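You operate a simulated robot arm through the tools that you are given. There is no shell and no other tool. Be economical: measure what you need, move in short steps, check, and stop when the job is done.

You run a simulated robot arm. Do the job below in one go: nothing can be reset, and whatever is moved stays where it is left.

TASK
Stack the tin marked "lemon" from the vanity top between the basins on top of the tin that says "mint". Then take the capsule from the vanity top between the basins and put it on top of the grey round nozzle.
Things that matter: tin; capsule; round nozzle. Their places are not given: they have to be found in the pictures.

The check looks at the end state, three seconds after you hand in, the way a careful person would. Anything else that was tipped, shoved, dropped, spilled or broken makes it a failure.

THE ROBOT
A 6-joint arm with a two-finger parallel gripper, fixed in place. Base frame: the origin is at the foot of the arm, x ahead of it, y to its left, z up; the work surface is at about z = 880. Lengths are in mm, angles in degrees, forces in N, time in s.
With the tool pointing down near the work surface it reaches from about 240 to 640 mm from the base axis. Its first joint turns from -66.0 to 66.0 degrees. Payload 2.7 kg.
Tool frame: the origin (TCP) lies between the finger pads and is the grasp point; the fingertips stand 23 mm ahead of it; z points along the fingers, y is the line along which they close. The gripper opens to 94 mm. The fingers are 38 mm wide and 10 mm thick; the gripper's body (54 by 96 mm) begins 39 mm behind the TCP.
Orientation is that of the tool frame in the base frame, as a unit quaternion [x, y, z, w]. With the fingers straight down and closing along the base's y, the tool's x points along the base's -x, its y along +y and its z along -z.

THE INTERFACE
- The arm moves only by the tool send_rows. Its argument "increments" is a list of rows, each a list of 7 numbers: the shift along the tool's x, y, z in mm, then the turn, a rotation vector about the tool's x, y, z in degrees, then the finger opening in mm, from 0 to 94. In form: [[x, y, z, ax, ay, az, gripper], ...]. A call has 1 to 20 rows; each row is the pose to reach, as a shift and turn from the pose commanded when the call began, along the tool's axes at that moment. Rows are played at 5 a second. More than 50 mm and 8.6 degrees between two rows, or a gripper value outside its range, and nothing of the call is played. A pose out of reach is approached as far as the arm can. The call stops where the force on the tool passes 40 N (or 10 N more than at its start, if that is more) or the arm is blocked; 0.2 s more then pass. The fingers move at their own pace (about 45 mm/s each) and stop on an object; they squeeze with about 30 N. The grip force told is the motor's: it shows also when the fingers shut on nothing. Time passes only in rows, and 0.2 s behind the last, so rows that repeat a pose let the fingers close. The reply holds the time, the measured pose of the TCP, the force on the tool along the base axes, the opening and the grip force, in the units named above and with some noise.
- Cameras (640 x 400 px; columns grow to the right, rows downward): "scene" is fixed at [69.2, -427.5, 1406.7]; the picture's right is [0.81, -0.59, 0.00], its down [-0.32, -0.45, -0.83] and it looks along [0.49, 0.68, -0.55] (base axes); focal length 310 px, centre (320, 200). "wrist" rides on the gripper at [-39, 0, -44] in the tool frame; the picture's right is [0.00, -1.00, 0.00], its down [0.97, 0.00, -0.24] and it looks along [0.24, 0.00, 0.97] (tool axes); focal length 218 px, centre (320, 200).
- capture(camera): a new picture of that camera. No time passes.
- point_at(camera, pixels): there is no depth. For up to 12 entries [column, row, z] of the newest picture of that camera ("zoom" is the newest enlarged one), the place [x, y] in the base frame at which the ray of that pixel passes the height z, good to about 2 mm. No time passes.
- inspect(camera, box): a new picture of the part [left, top, right, bottom] of that camera's present view, enlarged. No time passes.
- sign_off(): hands the job in; it is judged then, once.

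Keep the steps short. Do not move on a guess: measure, check each grasp and each placing, and mend mistakes. In all there are 80 turns and 54 pictures (those below and enlarged ones count). Leave the gripper open and the arm clear of the work at the hand-in unless told otherwise, and finish with a single line.

The tools are called after "Emit:" as name(argument=value, ...) on one line, values as JSON. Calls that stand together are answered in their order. send_rows: Moves the arm, as the interface text tells. Its arguments: {"type":"object","properties":{"increments":{"type":"array"}},"required":["increments"]} The other tools are called the same way: capture (camera) takes a picture; point_at (camera, pixels) gives the place at which the rays of pixels pass given heights; inspect (camera, box) takes an enlarged picture of a part of a camera's view; sign_off () hands the job in.

At the start:

```text
t: 0.0
tcp_pos: [285.8, 164.0, 1175.2]
tool_rot: [0.0, 1.0, 0.001, 0.001]
wrist_force: [-0.7, -0.1, 0.1]
gripper_width: 93.8
grip_force: 0.1
```

scene: 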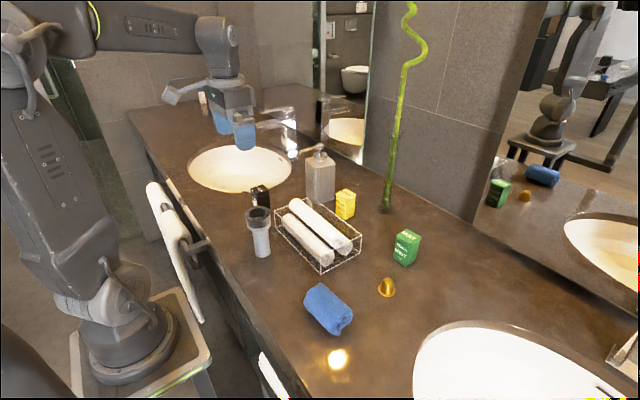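
wrist: 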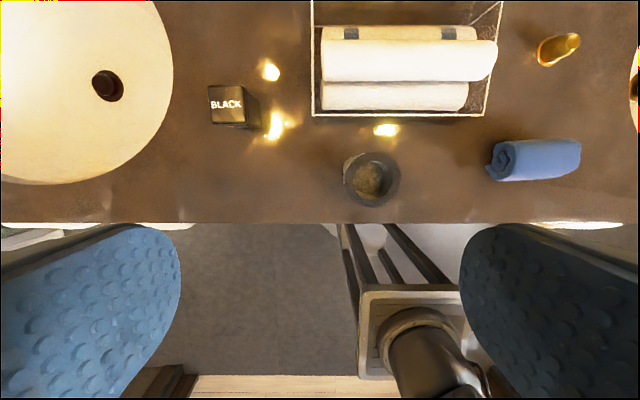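

I see a yellow tin near (345,204), a green tin near (406,247), a gold item at (387,287) and a grey cylinder at (259,230). I'll enlarge these to identify them.

Emit:
inspect(camera="scene", box=[300, 170, 460, 270])

Emit:
inspect(camera="scene", box=[340, 240, 440, 310])

Emit:
inspect(camera="scene", box=[220, 170, 340, 270])

```text
4.00 times, centred on (380, 220) of scene
```

zoom: 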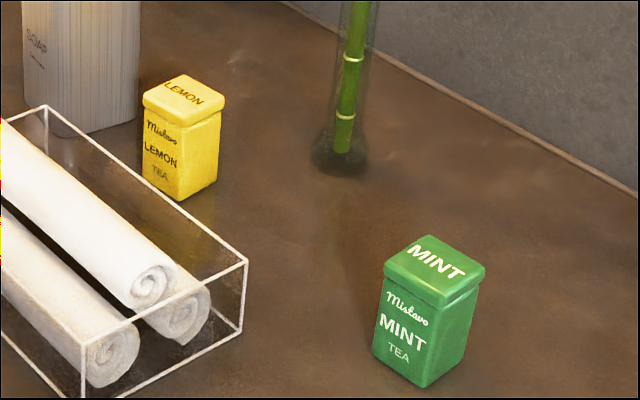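

```text
5.71 times, centred on (390, 275) of scene
```

zoom: 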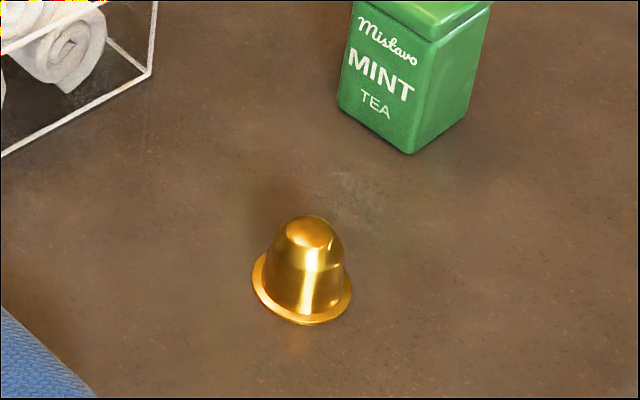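

```text
4.00 times, centred on (280, 220) of scene
```

zoom: 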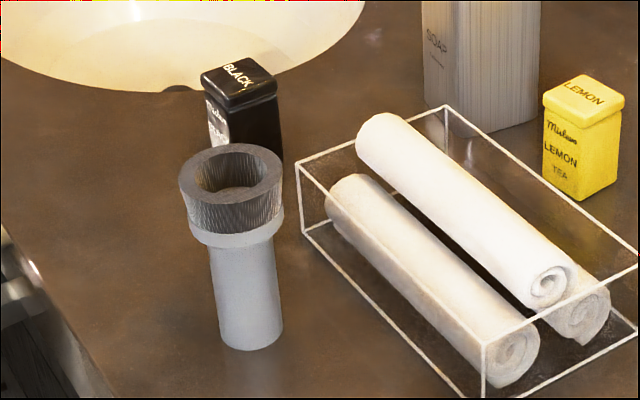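

The lemon tin, mint tin, gold capsule and the grey ring-topped nozzle are all identified. Now I'll measure where their bases meet the surface.

Emit:
point_at(camera="zoom", pixels=[[581, 201, 880], [617, 178, 880], [544, 178, 880], [219, 338, 880], [250, 351, 880], [282, 338, 880], [581, 122, 930], [625, 98, 930], [543, 98, 930], [583, 75, 930]])

Emit:
point_at(camera="scene", pixels=[[406.2, 267, 880], [393.2, 258.2, 880], [416, 260, 880], [378.3, 287.3, 881], [395.6, 290.8, 881], [387.4, 296.9, 881], [387, 277, 910]])

```text
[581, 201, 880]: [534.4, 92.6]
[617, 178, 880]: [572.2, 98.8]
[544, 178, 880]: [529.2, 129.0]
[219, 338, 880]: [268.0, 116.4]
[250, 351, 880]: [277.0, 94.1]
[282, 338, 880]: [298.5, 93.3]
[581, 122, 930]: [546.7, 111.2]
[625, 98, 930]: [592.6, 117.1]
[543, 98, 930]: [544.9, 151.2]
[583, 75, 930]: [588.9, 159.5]
```

```text
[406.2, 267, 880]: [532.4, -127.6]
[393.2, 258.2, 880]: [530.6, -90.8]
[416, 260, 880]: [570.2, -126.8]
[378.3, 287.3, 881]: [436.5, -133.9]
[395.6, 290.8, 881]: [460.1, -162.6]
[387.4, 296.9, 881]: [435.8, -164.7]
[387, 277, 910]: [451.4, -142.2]
```

Lemon tin is at about (551,114), turned about 9°. Mint is at about (551,-109). I'll fly high to get a wrist view above the lemon.

Emit:
send_rows(increments=[[-40, -10, 0, 0, 0, 0, 94], [-80, -20, 0, 0, 0, 0, 94], [-120, -30, 0, 0, 0, 0, 94], [-160, -40, 0, 0, 0, 0, 94], [-200, -50, 0, 0, 0, 0, 94], [-225, -52, 20, 0, 0, 0, 94], [-225, -52, 20, 0, 0, 0, 94]])

Emit:
capture(camera="wrist")

```text
t: 1.6
tcp_pos: [510.1, 111.1, 1155.3]
tool_rot: [0.0, 1.0, 0.0, -0.001]
wrist_force: [-0.7, 0.2, 1.0]
gripper_width: 94.1
grip_force: 0.1
```

```text
48 pictures are left
```

wrist: 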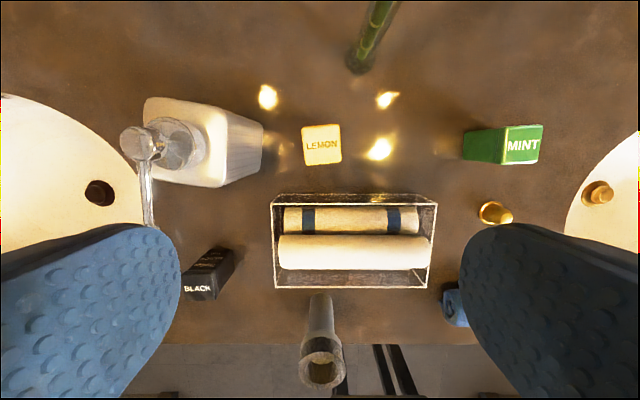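

Clear overhead view. I'll enlarge around the lemon for exact corners and clearances.

Emit:
inspect(camera="wrist", box=[220, 90, 380, 210])

Emit:
inspect(camera="wrist", box=[270, 280, 370, 400])

Emit:
inspect(camera="wrist", box=[440, 100, 560, 240])

```text
3.33 times, centred on (300, 150) of wrist
```

zoom: 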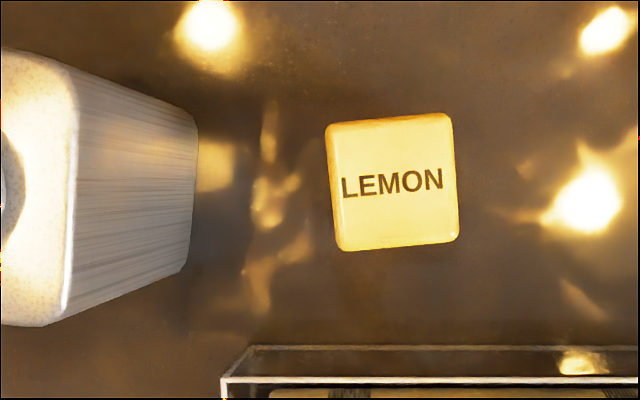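

```text
3.33 times, centred on (320, 340) of wrist
```

zoom: 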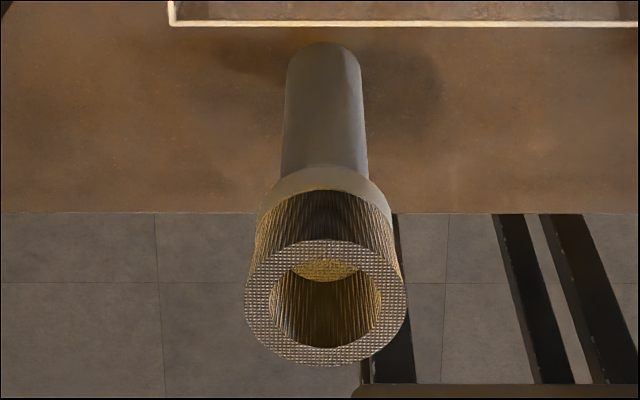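

```text
2.86 times, centred on (500, 170) of wrist
```

zoom: 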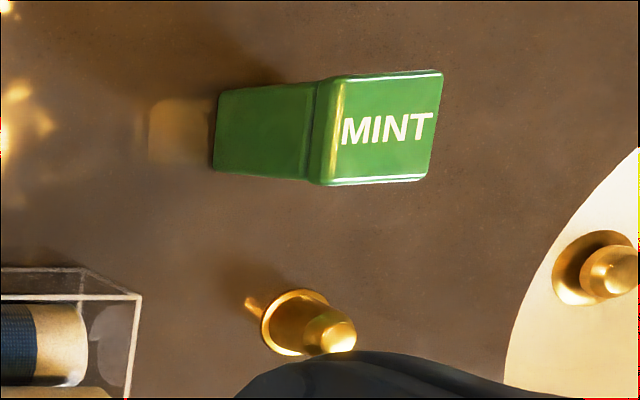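

Now point measurements at several heights for lemon, soap, rack, nozzle and mint.

Emit:
point_at(camera="wrist", pixels=[[322.1, 144.8, 940], [322.1, 144.8, 950], [302.1, 127.5, 945], [339, 123.9, 945], [341.7, 162.3, 945], [305.4, 165.3, 945], [262.8, 126, 880], [259.5, 169.5, 880], [318, 370, 1020], [318, 370, 1000], [272, 204, 920], [437, 204, 920]])

Emit:
point_at(camera="zoom", pixels=[[218, 90, 880], [213, 170, 880], [327, 78, 940], [443, 70, 940], [430, 180, 940], [322, 187, 940], [327, 78, 950], [443, 70, 950], [430, 180, 950], [322, 187, 950], [292, 323, 881], [331, 328, 908]])

```text
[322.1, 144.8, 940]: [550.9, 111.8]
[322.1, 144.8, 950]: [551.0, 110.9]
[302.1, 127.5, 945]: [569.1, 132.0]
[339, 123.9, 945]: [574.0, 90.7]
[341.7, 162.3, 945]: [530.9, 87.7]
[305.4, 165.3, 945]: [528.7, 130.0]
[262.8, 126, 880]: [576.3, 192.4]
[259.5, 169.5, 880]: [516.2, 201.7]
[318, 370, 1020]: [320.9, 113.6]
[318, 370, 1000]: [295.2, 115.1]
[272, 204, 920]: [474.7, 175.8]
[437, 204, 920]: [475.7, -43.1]
```

```text
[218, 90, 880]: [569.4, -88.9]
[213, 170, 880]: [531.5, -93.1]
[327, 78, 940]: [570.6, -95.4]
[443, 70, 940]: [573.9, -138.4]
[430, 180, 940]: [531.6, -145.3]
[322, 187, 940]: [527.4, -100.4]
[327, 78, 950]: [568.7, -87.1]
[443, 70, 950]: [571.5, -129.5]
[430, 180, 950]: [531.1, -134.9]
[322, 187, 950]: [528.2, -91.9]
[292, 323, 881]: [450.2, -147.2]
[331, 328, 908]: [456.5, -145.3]
```

Tin tops are about z=951 (about 71 tall), and both are turned about +5°. Lemon is at (551,111) and mint at about (551,-110). I'll check the bamboo's position before descending.

Emit:
point_at(camera="scene", pixels=[[385, 209, 880], [258, 210, 990], [258, 210, 1000]])

Emit:
point_at(camera="wrist", pixels=[[360, 58, 880], [385, 1, 1100], [160, 140, 1040], [130, 140, 1060], [148, 210, 1060]])

```text
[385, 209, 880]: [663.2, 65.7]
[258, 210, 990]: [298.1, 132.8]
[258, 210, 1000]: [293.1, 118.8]
```

```text
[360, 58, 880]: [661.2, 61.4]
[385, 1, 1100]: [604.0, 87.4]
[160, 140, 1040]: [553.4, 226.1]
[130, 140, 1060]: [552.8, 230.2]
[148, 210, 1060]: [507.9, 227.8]
```

Bamboo is at (662,63), well clear. I'll line up over the lemon with a 5° turn and stop with the fingertips above it at TCP z=1010.

Emit:
send_rows(increments=[[-20, 0, 30, 0, 0, -2.5, 94], [-41, 0, 70, 0, 0, -5, 94], [-41, 0, 110, 0, 0, -5, 94], [-41, 0, 145, 0, 0, -5, 94], [-41, 0, 145, 0, 0, -5, 94]])

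Emit:
capture(camera="wrist")

Emit:
inspect(camera="scene", box=[200, 80, 440, 280])

```text
t: 2.8
tcp_pos: [551.1, 111.8, 1007.9]
tool_rot: [-0.044, 0.999, 0.001, 0.001]
wrist_force: [-0.1, -0.3, -1.3]
gripper_width: 94.0
grip_force: 0.0
```

```text
44 pictures are left
```

wrist: 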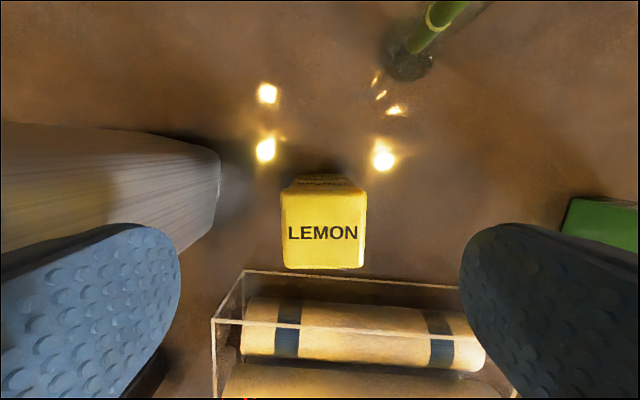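

```text
2.00 times, centred on (320, 180) of scene
```

zoom: 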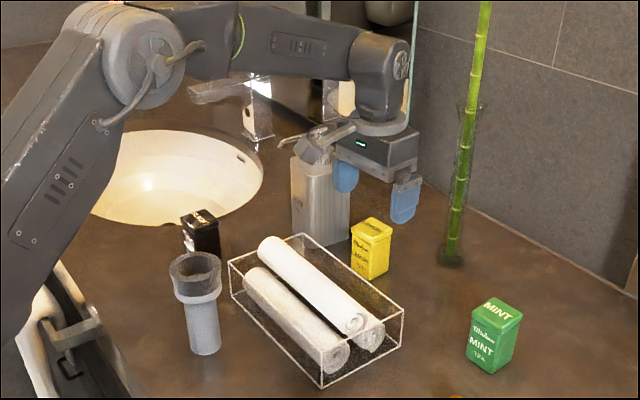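

Square alignment. I'll check the lid centre at z=951.

Emit:
point_at(camera="wrist", pixels=[[282, 194, 951], [367, 194, 951], [366, 268, 951], [284, 268, 951], [221, 180, 880], [204, 233, 880]])

```text
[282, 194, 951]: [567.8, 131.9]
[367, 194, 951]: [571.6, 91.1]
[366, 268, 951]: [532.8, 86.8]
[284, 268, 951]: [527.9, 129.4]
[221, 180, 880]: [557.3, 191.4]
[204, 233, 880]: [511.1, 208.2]
```

Lid centre is (550,110). I'll descend to z=935, then close.

Emit:
send_rows(increments=[[1, -1.7, 25, 0, 0, 0, 94], [1, -1.7, 50, 0, 0, 0, 94], [1, -1.7, 73, 0, 0, 0, 94], [1, -1.7, 73, 0, 0, 0, 60], [1, -1.7, 73, 0, 0, 0, 34], [1, -1.7, 73, 0, 0, 0, 34], [1, -1.7, 73, 0, 0, 0, 34], [1, -1.7, 73, 0, 0, 0, 34]])

```text
t: 4.6
tcp_pos: [550.6, 109.7, 936.3]
tool_rot: [-0.044, 0.999, 0.001, 0.0]
wrist_force: [0.2, 0.4, 0.7]
gripper_width: 41.3
grip_force: 30.0
```

Held at 41.3 mm with 30 N. I'll lift straight up first.

Emit:
send_rows(increments=[[0, 0, -20, 0, 0, 0, 34], [0, 0, -60, 0, 0, 0, 34], [0, 0, -100, 0, 0, 0, 34], [0, 0, -145, 0, 0, 0, 34], [4.3, -49, -145, 0, 0, 0, 34], [8.7, -97, -145, 0, 0, 0, 34], [12, -137, -145, 0, 0, 0, 34], [12, -137, -145, 0, 0, 0, 34]])

Emit:
capture(camera="wrist")

Emit:
capture(camera="scene")

```text
t: 6.4
tcp_pos: [553.1, -26.6, 1082.8]
tool_rot: [-0.044, 0.999, 0.0, 0.0]
wrist_force: [0.4, -1.1, -1.3]
gripper_width: 41.3
grip_force: 29.9
```

```text
42 pictures are left
```

wrist: 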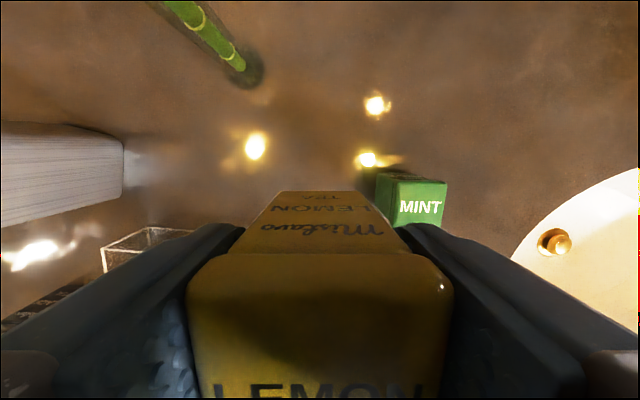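

```text
41 pictures are left
```

scene: 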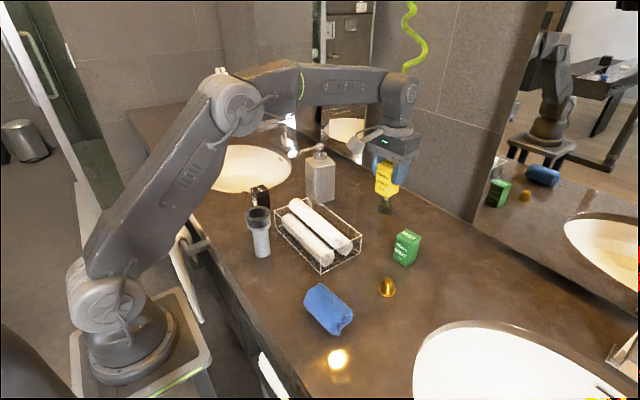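

Mint's lid is visible at (420,205). I'll enlarge it to refine the target.

Emit:
inspect(camera="wrist", box=[360, 155, 460, 245])

```text
4.44 times, centred on (410, 200) of wrist
```

zoom: 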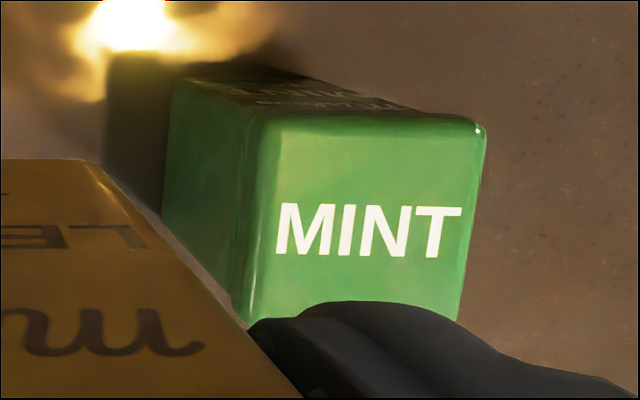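

Emit:
point_at(camera="zoom", pixels=[[255, 114, 951], [487, 122, 951], [460, 320, 951], [237, 322, 951], [255, 114, 946], [487, 122, 946], [460, 320, 946]])

```text
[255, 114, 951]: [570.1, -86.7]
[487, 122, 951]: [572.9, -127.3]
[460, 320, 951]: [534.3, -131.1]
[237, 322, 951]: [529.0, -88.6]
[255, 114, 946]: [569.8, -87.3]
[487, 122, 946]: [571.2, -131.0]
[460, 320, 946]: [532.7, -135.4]
```

Mint's lid centre is about (551.4,-108.5) with the same yaw. I'll move above it and lower to 20 mm over the target height (TCP 1027).

Emit:
send_rows(increments=[[4.5, -41, 0, 0, 0, 0, 34], [8.7, -81.5, 0, 0, 0, 0, 34], [8.7, -81.5, 0, 0, 0, 0, 34], [8.7, -81.5, 30, 0, 0, 0, 34], [8.7, -81.5, 55, 0, 0, 0, 34], [8.7, -81.5, 55, 0, 0, 0, 34]])

Emit:
inspect(camera="scene", box=[360, 170, 460, 270])

```text
t: 7.8
tcp_pos: [549.4, -108.3, 1026.5]
tool_rot: [-0.045, 0.999, 0.001, 0.0]
wrist_force: [0.3, 0.2, -0.7]
gripper_width: 41.4
grip_force: 29.6
```

```text
4.00 times, centred on (410, 220) of scene
```

zoom: 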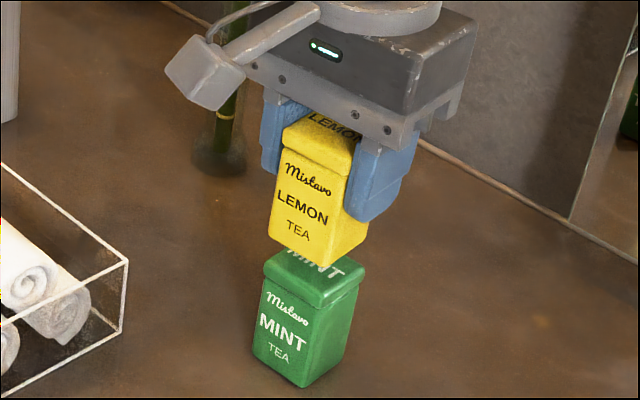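

Well aligned. I'll lower 17 mm with a 1.3 mm correction in x and read the force.

Emit:
send_rows(increments=[[-1.3, 0, 8, 0, 0, 0, 34], [-1.3, 0, 14, 0, 0, 0, 34], [-1.3, 0, 17, 0, 0, 0, 34], [-1.3, 0, 17, 0, 0, 0, 34]])

Emit:
inspect(camera="scene", box=[380, 200, 440, 270])

```text
t: 8.8
tcp_pos: [549.7, -108.4, 1009.4]
tool_rot: [-0.044, 0.999, 0.0, 0.0]
wrist_force: [-1.9, 0.3, 7.3]
gripper_width: 41.5
grip_force: 29.8
```

```text
5.71 times, centred on (410, 235) of scene
```

zoom: 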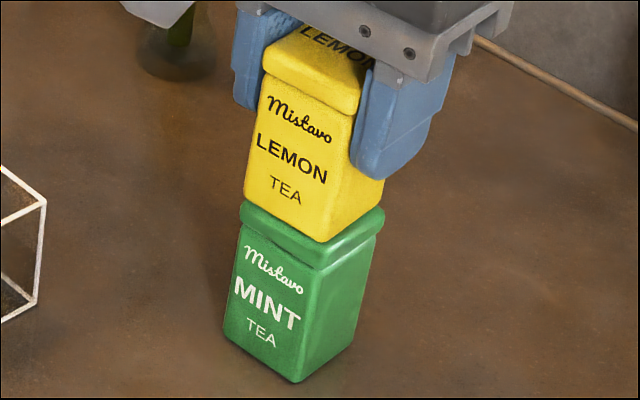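

Contact (7 N) and the edges coincide. I'll open slowly, then rise.

Emit:
send_rows(increments=[[0, 0, 0.3, 0, 0, 0, 46], [0, 0, 0.3, 0, 0, 0, 60], [0, 0, 0.3, 0, 0, 0, 80], [0, 0, 0.3, 0, 0, 0, 80], [0, 0, -20, 0, 0, 0, 80], [0, 0, -60, 0, 0, 0, 80], [0, 0, -100, 0, 0, 0, 80], [0, 0, -100, 0, 0, 0, 80]])

Emit:
inspect(camera="scene", box=[340, 180, 460, 310])

Emit:
capture(camera="wrist")

```text
t: 10.6
tcp_pos: [549.8, -109.9, 1110.2]
tool_rot: [-0.043, 0.999, 0.001, 0.001]
wrist_force: [-0.3, 0.0, -0.5]
gripper_width: 80.1
grip_force: 0.1
```

```text
3.08 times, centred on (400, 245) of scene
```

zoom: 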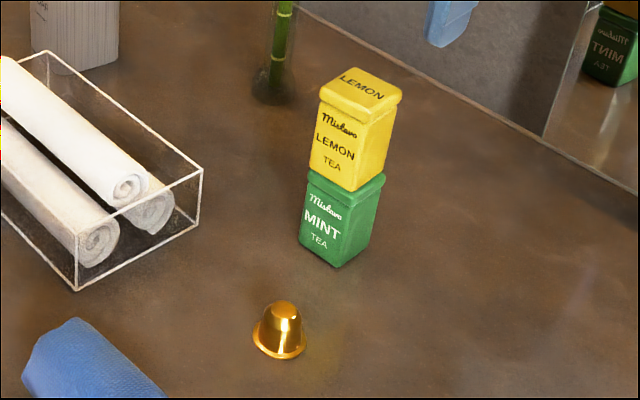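

```text
36 pictures are left
```

wrist: 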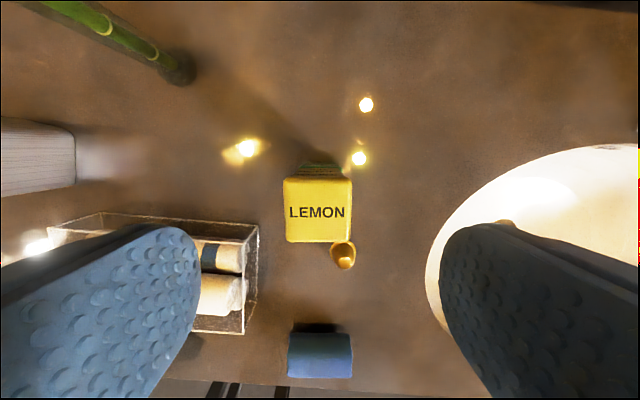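

The stack stands well. Next is the capsule: I'll move above it at the same height and straighten the yaw.

Emit:
send_rows(increments=[[35, -9, 0, 0, 0, 2, 94], [70, -18, 0, 0, 0, 4, 94], [102.8, -28.2, 0, 0, 0, 5, 94], [102.8, -28.2, 0, 0, 0, 5, 94]])

Emit:
capture(camera="wrist")

Emit:
inspect(camera="scene", box=[240, 100, 480, 350])

```text
t: 11.6
tcp_pos: [452.5, -147.9, 1109.4]
tool_rot: [0.0, 1.0, 0.001, 0.0]
wrist_force: [0.0, 0.6, -0.7]
gripper_width: 93.9
grip_force: 0.0
```

```text
35 pictures are left
```

wrist: 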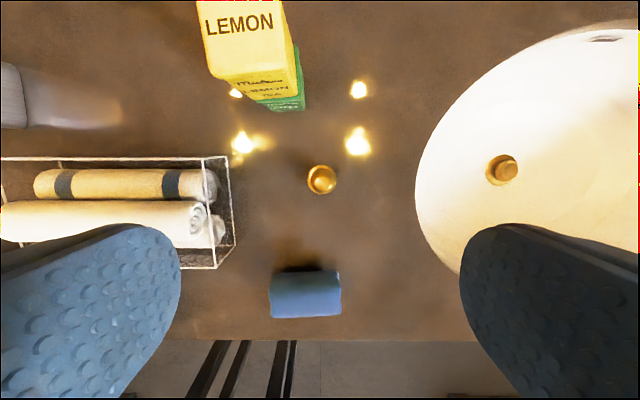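

```text
1.60 times, centred on (360, 225) of scene
```

zoom: 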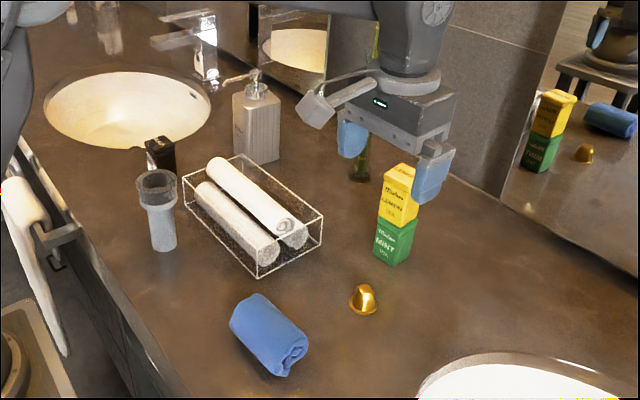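

I'll zoom on the capsule and measure its rim and nearby items.

Emit:
inspect(camera="wrist", box=[290, 155, 350, 205])

Emit:
point_at(camera="wrist", pixels=[[270, 270, 910], [342, 270, 910], [229, 157, 920], [216, 268, 920], [416, 180, 880], [296, 100, 880]])

```text
8.00 times, centred on (320, 180) of wrist
```

zoom: 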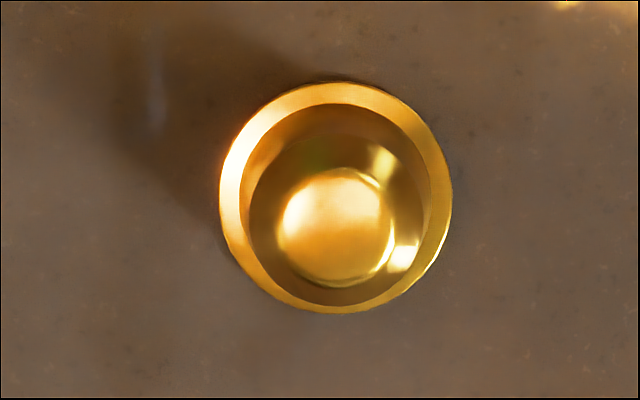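

```text
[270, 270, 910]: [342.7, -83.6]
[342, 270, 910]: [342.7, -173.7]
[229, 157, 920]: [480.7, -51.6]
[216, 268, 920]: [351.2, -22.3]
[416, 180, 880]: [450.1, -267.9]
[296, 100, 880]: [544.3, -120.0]
```

Emit:
point_at(camera="zoom", pixels=[[219, 195, 881], [453, 195, 881], [336, 80, 881], [336, 313, 881], [239, 205, 883], [431, 205, 883], [336, 228, 908], [280, 228, 908], [393, 228, 908]])

```text
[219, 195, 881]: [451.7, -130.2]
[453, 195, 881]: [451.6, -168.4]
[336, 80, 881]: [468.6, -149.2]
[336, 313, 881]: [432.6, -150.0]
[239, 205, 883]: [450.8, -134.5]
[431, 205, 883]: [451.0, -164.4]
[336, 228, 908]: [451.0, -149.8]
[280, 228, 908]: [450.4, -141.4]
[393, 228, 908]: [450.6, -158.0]
```

Capsule centre is (450.8,-149.5) with rim Ø37.5, body about Ø30 and height about 28. I'll descend partway with a 12° turn to keep the side bracket away from the towel.

Emit:
send_rows(increments=[[1, -1.6, 40, 0, 0, 6, 94], [1, -1.6, 80, 0, 0, 12, 94], [1, -1.6, 120, 0, 0, 12, 80], [1, -1.6, 150, 0, 0, 12, 60], [1, -1.6, 150, 0, 0, 12, 60]])

Emit:
inspect(camera="scene", box=[280, 150, 480, 350])

Emit:
capture(camera="wrist")

```text
t: 12.8
tcp_pos: [451.3, -149.1, 960.1]
tool_rot: [0.105, 0.995, 0.001, 0.0]
wrist_force: [0.3, 0.6, 0.1]
gripper_width: 60.1
grip_force: 0.0
```

```text
2.00 times, centred on (380, 250) of scene
```

zoom: 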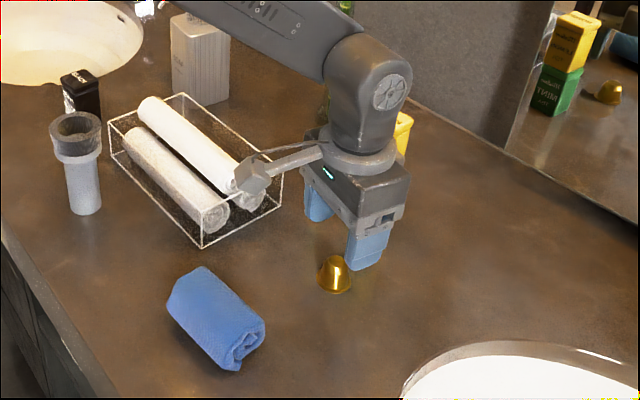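

```text
31 pictures are left
```

wrist: 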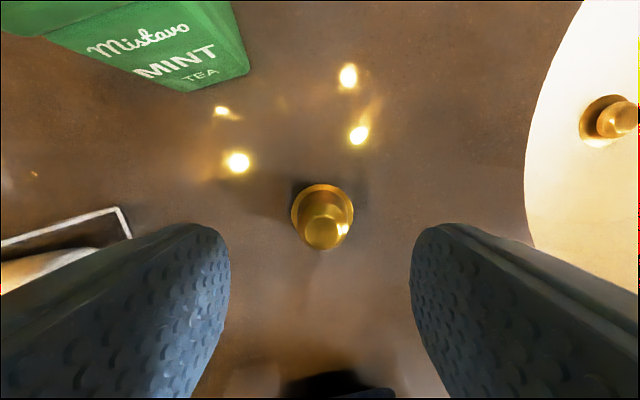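

The bracket block hangs near the rack corner, so I'll check the rack's height and place before going lower.

Emit:
point_at(camera="scene", pixels=[[360.2, 253.8, 880], [362, 235.2, 920], [362, 235.2, 930], [362, 235.2, 940], [346, 237, 1000], [346, 237, 1015], [346, 246, 990], [320.5, 273, 880], [320, 255, 930]])

```text
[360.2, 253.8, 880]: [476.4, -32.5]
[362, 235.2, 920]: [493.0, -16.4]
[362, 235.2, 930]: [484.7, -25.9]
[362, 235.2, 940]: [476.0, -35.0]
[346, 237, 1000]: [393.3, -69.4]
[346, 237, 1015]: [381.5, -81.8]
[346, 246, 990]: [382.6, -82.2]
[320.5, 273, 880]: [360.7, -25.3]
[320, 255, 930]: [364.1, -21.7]
```

The block sits about 75 mm above the TCP, so it stays above z≈965, while the rack top is about 938. That is safe. I'll descend to z=907 and close gently.

Emit:
send_rows(increments=[[0, 0, 25, 0, 0, 0, 60], [0, 0, 43, 0, 0, 0, 60], [0, 0, 53, 0, 0, 0, 60], [0, 0, 53, 0, 0, 0, 60], [0, 0, 53, 0, 0, 0, 40], [0, 0, 53, 0, 0, 0, 24], [0, 0, 53, 0, 0, 0, 24], [0, 0, 53, 0, 0, 0, 24]])

Emit:
capture(camera="wrist")

Emit:
inspect(camera="scene", box=[340, 220, 440, 320])

```text
t: 14.6
tcp_pos: [449.4, -149.2, 907.6]
tool_rot: [0.104, 0.995, 0.001, 0.0]
wrist_force: [0.6, 0.1, -0.9]
gripper_width: 25.8
grip_force: 2.1
```

```text
30 pictures are left
```

wrist: 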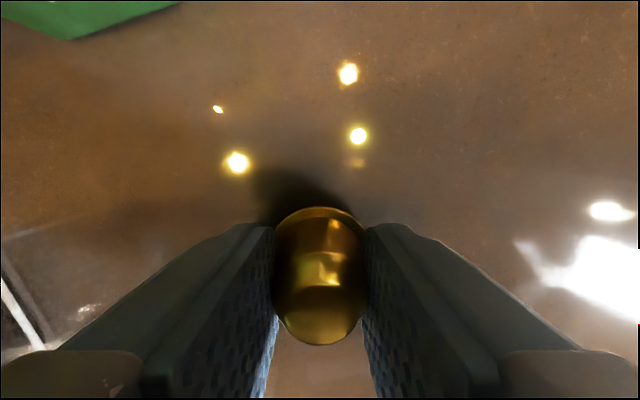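

```text
4.00 times, centred on (390, 270) of scene
```

zoom: 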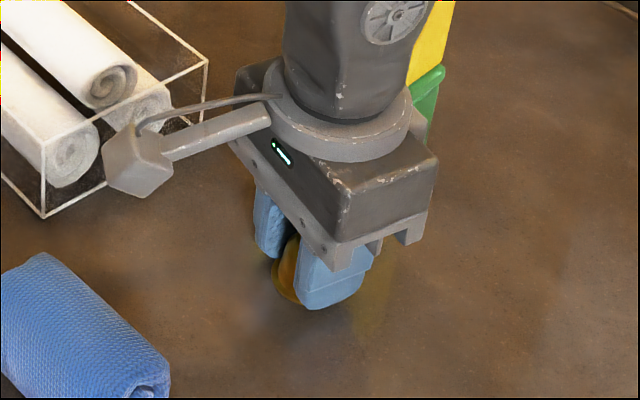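

Only light contact so far, at 25.8 mm. I'll command tighter and wait.

Emit:
send_rows(increments=[[0, 0, 0, 0, 0, 0, 18], [0, 0, 0, 0, 0, 0, 12], [0, 0, 0, 0, 0, 0, 12], [0, 0, 0, 0, 0, 0, 12]])

Emit:
capture(camera="wrist")

```text
t: 15.6
tcp_pos: [450.0, -149.0, 907.8]
tool_rot: [0.104, 0.995, 0.001, 0.001]
wrist_force: [-0.4, -0.2, -0.5]
gripper_width: 22.7
grip_force: 30.3
```

```text
28 pictures are left
```

wrist: 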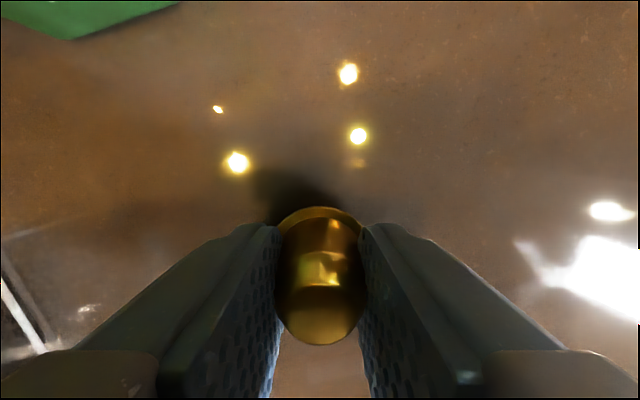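

Now firm at 30 N. I'll lift 25 mm and look.

Emit:
send_rows(increments=[[0, 0, -8, 0, 0, 0, 12], [0, 0, -16, 0, 0, 0, 12], [0, 0, -25, 0, 0, 0, 12], [0, 0, -25, 0, 0, 0, 12]])

Emit:
inspect(camera="scene", box=[340, 220, 440, 320])

Emit:
capture(camera="wrist")

```text
t: 16.6
tcp_pos: [449.9, -148.9, 932.5]
tool_rot: [0.105, 0.994, 0.0, 0.0]
wrist_force: [0.2, -0.2, -0.9]
gripper_width: 22.6
grip_force: 30.3
```

```text
4.00 times, centred on (390, 270) of scene
```

zoom: 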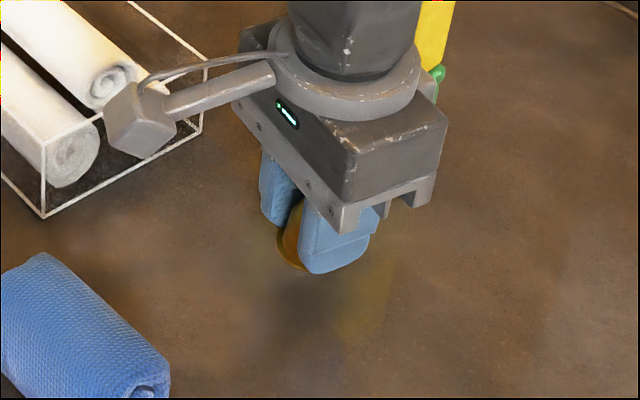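

```text
26 pictures are left
```

wrist: 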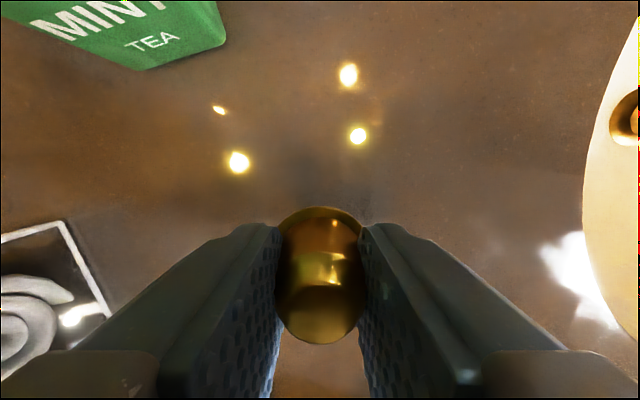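

The capsule is held upright. I'll lift to z≈1112 and turn the yaw back to 0.

Emit:
send_rows(increments=[[0, 0, -30, 0, 0, 0, 12], [0, 0, -65, 0, 0, 0, 12], [0, 0, -100, 0, 0, -4, 12], [0, 0, -140, 0, 0, -8, 12], [0, 0, -180, 0, 0, -12, 12], [0, 0, -180, 0, 0, -12, 12]])

Emit:
send_rows(increments=[[30, 31, 0, 0, 0, 0, 12], [60, 62, 0, 0, 0, 0, 12], [90, 92, 0, 0, 0, 0, 12], [120, 123, 0, 0, 0, 0, 12], [150, 154, 0, 0, 0, 0, 12], [180, 184, 0, 0, 0, 0, 12], [180, 184, 0, 0, 0, 0, 12]])

Emit:
capture(camera="wrist")

Emit:
inspect(camera="scene", box=[180, 100, 340, 270])

```text
t: 18.0
tcp_pos: [447.2, -147.6, 1112.1]
tool_rot: [-0.002, 1.0, 0.0, 0.001]
wrist_force: [0.9, -0.6, 0.9]
gripper_width: 22.5
grip_force: 30.2
```

```text
t: 19.6
tcp_pos: [266.8, 37.3, 1110.4]
tool_rot: [0.001, 1.0, 0.001, 0.0]
wrist_force: [-0.2, 0.0, -0.4]
gripper_width: 24.1
grip_force: 29.2
```

```text
25 pictures are left
```

wrist: 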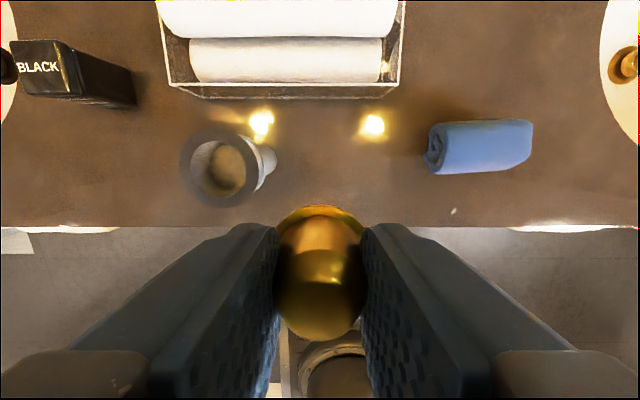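

```text
2.35 times, centred on (260, 185) of scene
```

zoom: 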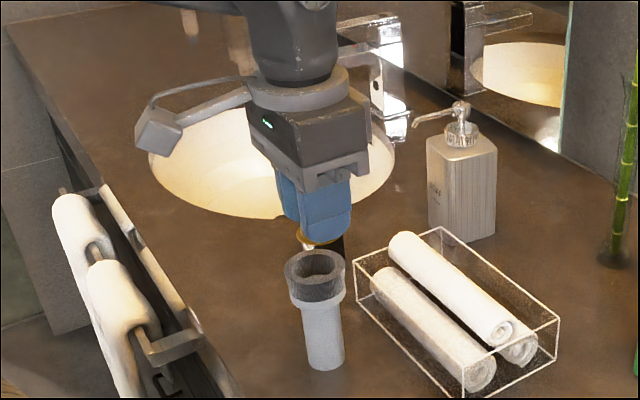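

A good view of the nozzle's ring. I'll enlarge it.

Emit:
inspect(camera="wrist", box=[165, 110, 295, 220])

Emit:
inspect(camera="wrist", box=[250, 190, 390, 360])

Emit:
inspect(camera="scene", box=[230, 185, 290, 265])

```text
3.64 times, centred on (230, 165) of wrist
```

zoom: 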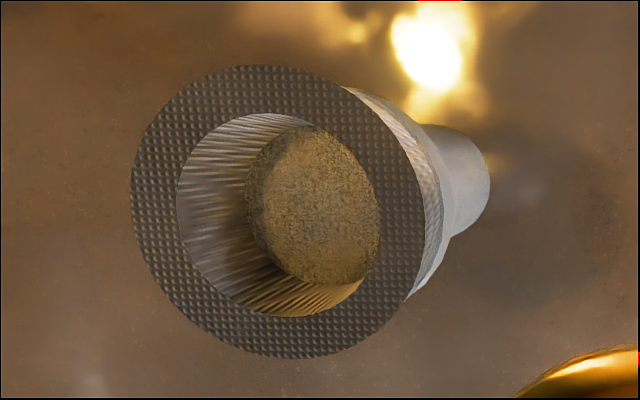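

```text
2.35 times, centred on (320, 275) of wrist
```

zoom: 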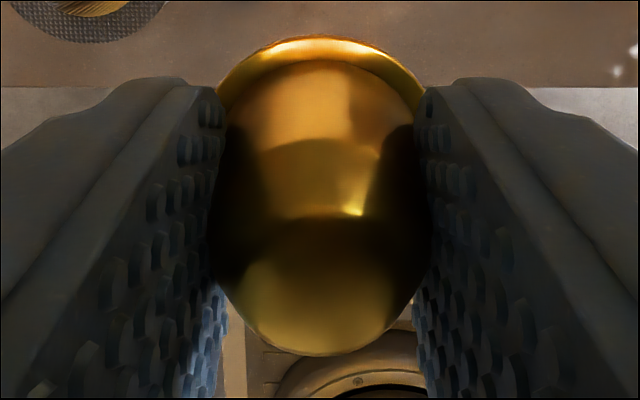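

```text
5.00 times, centred on (260, 225) of scene
```

zoom: 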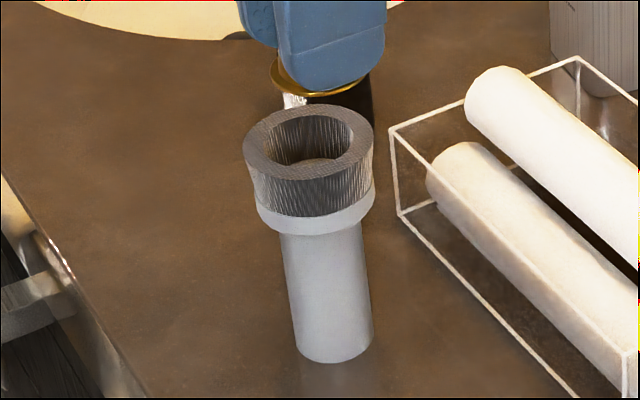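

I'll triangulate the nozzle's rim from both cameras.

Emit:
point_at(camera="wrist", pixels=[[218.2, 168.3, 980], [218.2, 168.3, 1000], [218.2, 168.3, 1020], [178, 168.3, 1000], [258.7, 168.3, 1000]])

Emit:
point_at(camera="zoom", pixels=[[308, 143, 980], [308, 143, 1000], [308, 143, 1020], [284, 345, 880], [371, 345, 880], [330, 362, 880]])

```text
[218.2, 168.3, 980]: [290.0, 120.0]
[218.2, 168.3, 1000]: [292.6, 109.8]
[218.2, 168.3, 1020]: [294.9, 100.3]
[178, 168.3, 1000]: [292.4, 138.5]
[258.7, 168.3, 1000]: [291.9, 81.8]
```

```text
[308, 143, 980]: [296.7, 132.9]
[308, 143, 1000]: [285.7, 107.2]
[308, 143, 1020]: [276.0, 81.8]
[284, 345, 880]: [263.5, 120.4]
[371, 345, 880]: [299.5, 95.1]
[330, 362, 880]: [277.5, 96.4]
```

Inner opening looks about Ø40 against the capsule rim's about 37.5, so centring must be tight. I'll move the camera directly over the nozzle for a better measurement.

Emit:
send_rows(increments=[[8, 37, 0, 0, 0, 0, 12], [16.8, 73.7, 0, 0, 0, 0, 12], [16.8, 73.7, 30, 0, 0, 0, 12], [16.8, 73.7, 50, 0, 0, 0, 12], [16.8, 73.7, 50, 0, 0, 0, 12]])

Emit:
capture(camera="wrist")

Emit:
inspect(camera="wrist", box=[240, 70, 400, 220])

```text
t: 20.8
tcp_pos: [253.0, 109.3, 1062.1]
tool_rot: [0.0, 1.0, 0.001, -0.001]
wrist_force: [-0.1, 0.1, 0.2]
gripper_width: 24.2
grip_force: 29.7
```

```text
20 pictures are left
```

wrist: 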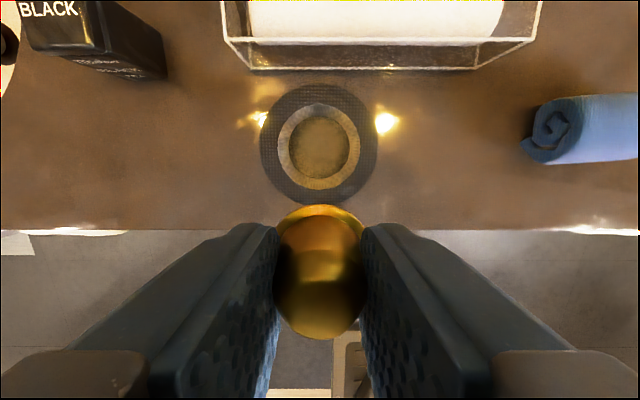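

```text
2.67 times, centred on (320, 145) of wrist
```

zoom: 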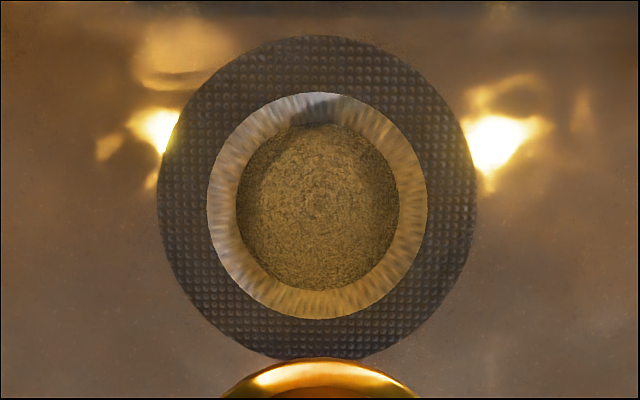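

The opening is about Ø40, slightly wider than the capsule's Ø37.5 rim, and about 37 mm deep. Centred, the capsule could fall in. Set about 12 mm off centre, it rests flat and stable on the ring. I'll measure the ring centre.

Emit:
point_at(camera="zoom", pixels=[[316.5, 196.5, 997], [317.5, 206, 997], [156, 196, 997], [477, 196, 997], [316, 35, 997], [316, 358, 997], [207, 206, 997], [428, 206, 997], [317, 93, 997], [317, 320, 997]])

```text
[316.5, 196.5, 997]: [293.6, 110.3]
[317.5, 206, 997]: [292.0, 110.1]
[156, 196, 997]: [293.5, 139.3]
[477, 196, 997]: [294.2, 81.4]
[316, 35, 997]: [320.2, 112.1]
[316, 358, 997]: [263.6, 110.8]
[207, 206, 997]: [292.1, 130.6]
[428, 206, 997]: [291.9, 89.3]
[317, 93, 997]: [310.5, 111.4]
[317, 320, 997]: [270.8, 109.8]
```

Ring centre is (291.5,110.5), z about 998. I'll bring the capsule to x≈303 and about 8 mm above the ring.

Emit:
send_rows(increments=[[-25, 0.6, 0, 0, 0, 0, 12], [-49, 1.2, 0, 0, 0, 0, 12], [-49, 1.2, 0, 0, 0, 0, 12], [-49, 1.2, 18, 0, 0, 0, 12], [-49, 1.2, 28, 0, 0, 0, 12], [-49, 1.2, 28, 0, 0, 0, 12]])

Emit:
inspect(camera="scene", box=[225, 170, 295, 250])

Emit:
capture(camera="wrist")

```text
t: 22.2
tcp_pos: [301.3, 112.0, 1033.5]
tool_rot: [0.0, 1.0, 0.001, 0.0]
wrist_force: [-0.3, -0.1, 0.0]
gripper_width: 24.2
grip_force: 29.8
```

```text
5.00 times, centred on (260, 210) of scene
```

zoom: 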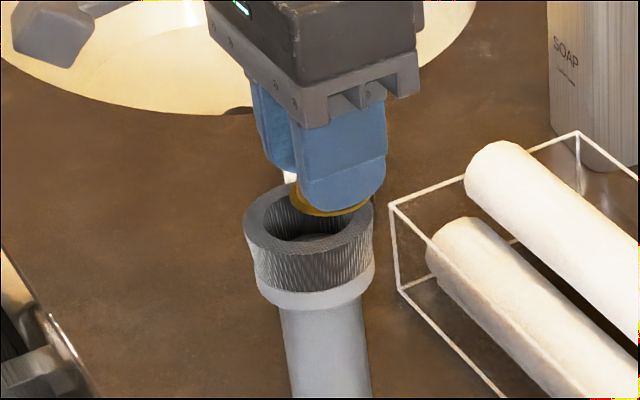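

```text
17 pictures are left
```

wrist: 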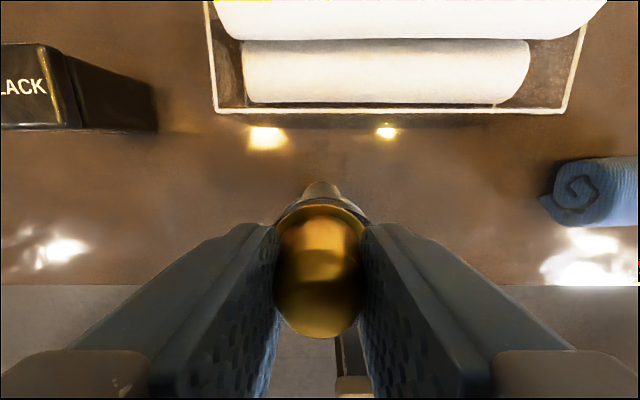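

Placement looks as planned, with the capsule over the ring's far (+x) side. I'll lower 7 mm and read the force.

Emit:
send_rows(increments=[[-0.5, -1, 4, 0, 0, 0, 12], [-0.5, -1, 7, 0, 0, 0, 12], [-0.5, -1, 7, 0, 0, 0, 12]])

```text
t: 23.0
tcp_pos: [301.4, 109.6, 1027.3]
tool_rot: [0.0, 1.0, 0.001, 0.0]
wrist_force: [0.8, 0.4, 4.5]
gripper_width: 23.8
grip_force: 29.9
```

4.5 N upward suggests first contact. I'll check closely.

Emit:
inspect(camera="scene", box=[240, 190, 280, 240])

Emit:
send_rows(increments=[[0, 0, 0.6, 0, 0, 0, 12], [0, 0, 0.6, 0, 0, 0, 12]])

```text
8.00 times, centred on (260, 215) of scene
```

zoom: 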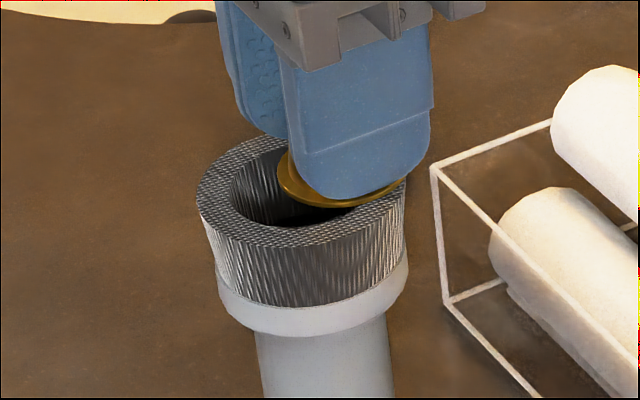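

```text
t: 23.6
tcp_pos: [301.9, 110.1, 1026.2]
tool_rot: [0.0, 1.0, 0.001, 0.0]
wrist_force: [0.8, -0.6, 7.3]
gripper_width: 24.2
grip_force: 30.4
```

Firm contact at 7 N and z≈1026 as predicted. I'll open slowly, hold, then check before rising.

Emit:
send_rows(increments=[[0, 0, 0, 0, 0, 0, 22], [0, 0, 0, 0, 0, 0, 26], [0, 0, 0, 0, 0, 0, 30], [0, 0, 0, 0, 0, 0, 36], [0, 0, 0, 0, 0, 0, 44], [0, 0, 0, 0, 0, 0, 54], [0, 0, 0, 0, 0, 0, 54]])

Emit:
inspect(camera="scene", box=[240, 190, 280, 240])

Emit:
capture(camera="wrist")

```text
t: 25.2
tcp_pos: [302.2, 110.1, 1024.7]
tool_rot: [0.0, 1.0, 0.001, 0.0]
wrist_force: [-0.5, 0.2, -0.2]
gripper_width: 54.1
grip_force: 0.0
```

```text
8.00 times, centred on (260, 215) of scene
```

zoom: 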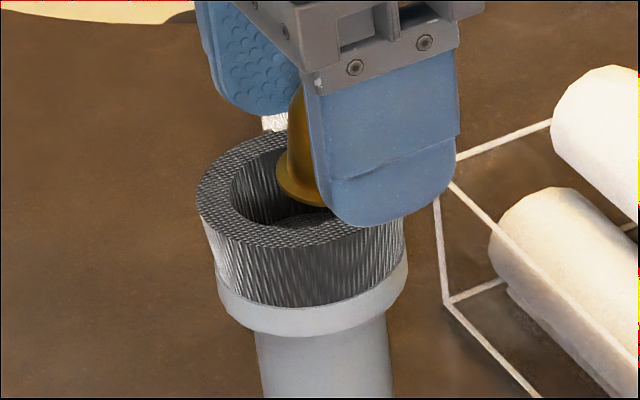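

```text
14 pictures are left
```

wrist: 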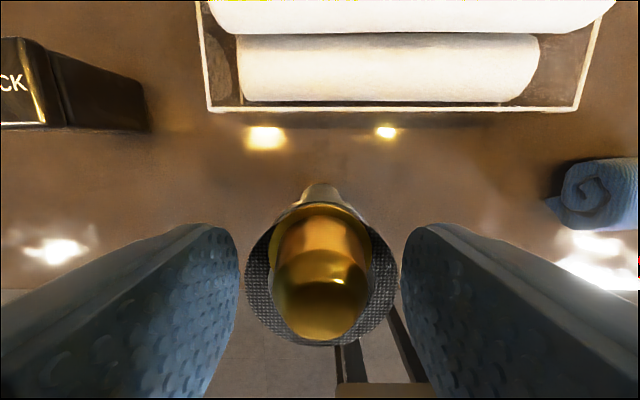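

The capsule stays upright on the ring. I'll rise straight up.

Emit:
send_rows(increments=[[0, 0, -8, 0, 0, 0, 58], [0, 0, -25, 0, 0, 0, 60], [0, 0, -60, 0, 0, 0, 70], [0, 0, -100, 0, 0, 0, 90], [0, 0, -130, 0, 0, 0, 90], [0, 0, -130, 0, 0, 0, 90]])

Emit:
inspect(camera="scene", box=[235, 180, 285, 240])

Emit:
inspect(camera="wrist", box=[260, 130, 380, 280])

```text
t: 26.6
tcp_pos: [301.5, 108.4, 1156.1]
tool_rot: [0.0, 1.0, 0.001, 0.0]
wrist_force: [0.4, 0.3, -0.3]
gripper_width: 90.0
grip_force: 0.2
```

```text
6.67 times, centred on (260, 210) of scene
```

zoom: 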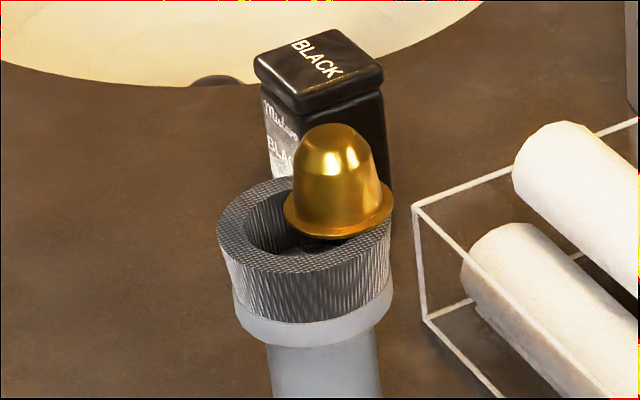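

```text
2.67 times, centred on (320, 205) of wrist
```

zoom: 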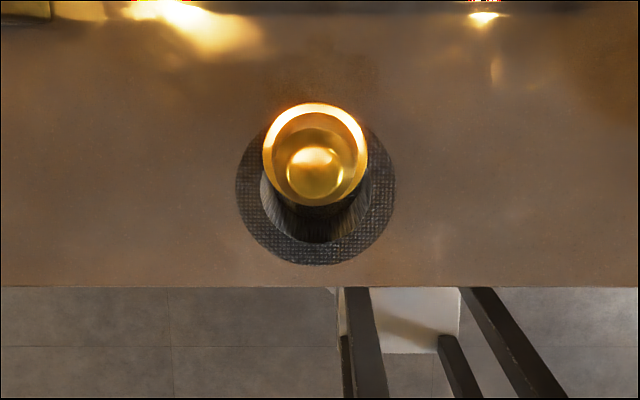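

The capsule stands upright on the ring, about 12 mm off centre as planned. I'll wait briefly and take a final overall look for stability.

Emit:
send_rows(increments=[[0, 0, -20, 0, 0, 0, 90], [0, 0, -40, 0, 0, 0, 90], [0, 0, -40, 0, 0, 0, 90], [0, 0, -40, 0, 0, 0, 90], [0, 0, -40, 0, 0, 0, 90], [0, 0, -40, 0, 0, 0, 90], [0, 0, -40, 0, 0, 0, 90], [0, 0, -40, 0, 0, 0, 90], [0, 0, -40, 0, 0, 0, 90], [0, 0, -40, 0, 0, 0, 90]])

Emit:
capture(camera="scene")

Emit:
inspect(camera="scene", box=[235, 180, 285, 240])

```text
t: 28.8
tcp_pos: [303.6, 108.8, 1195.6]
tool_rot: [0.0, 1.0, 0.0, 0.0]
wrist_force: [-0.2, -0.3, 0.0]
gripper_width: 89.9
grip_force: 0.0
```

```text
11 pictures are left
```

scene: 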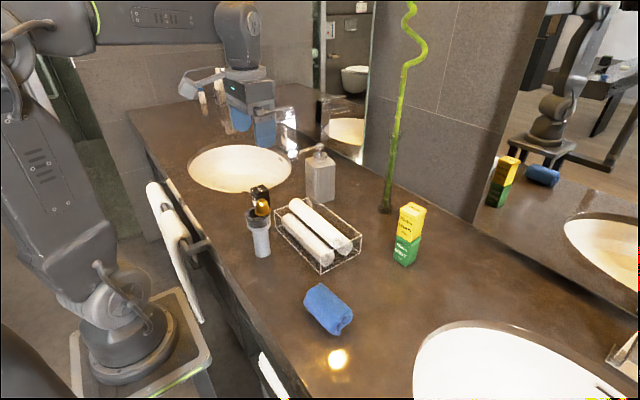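

```text
6.67 times, centred on (260, 210) of scene
```

zoom: 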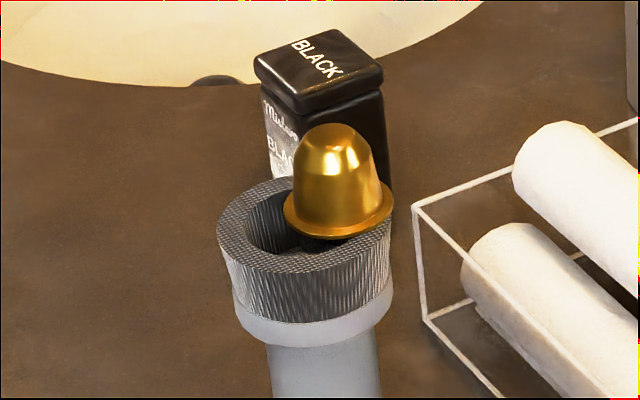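

Everything is stable, nothing else has moved, the gripper is open and the arm is clear. I'll hand in.

Emit:
sign_off()

```text
The job is handed in.
```

The lemon tin is stacked on the mint tin, and the capsule stands upright on the grey nozzle's rim, set about 12 mm off centre because the opening is wide enough for it to fall in.
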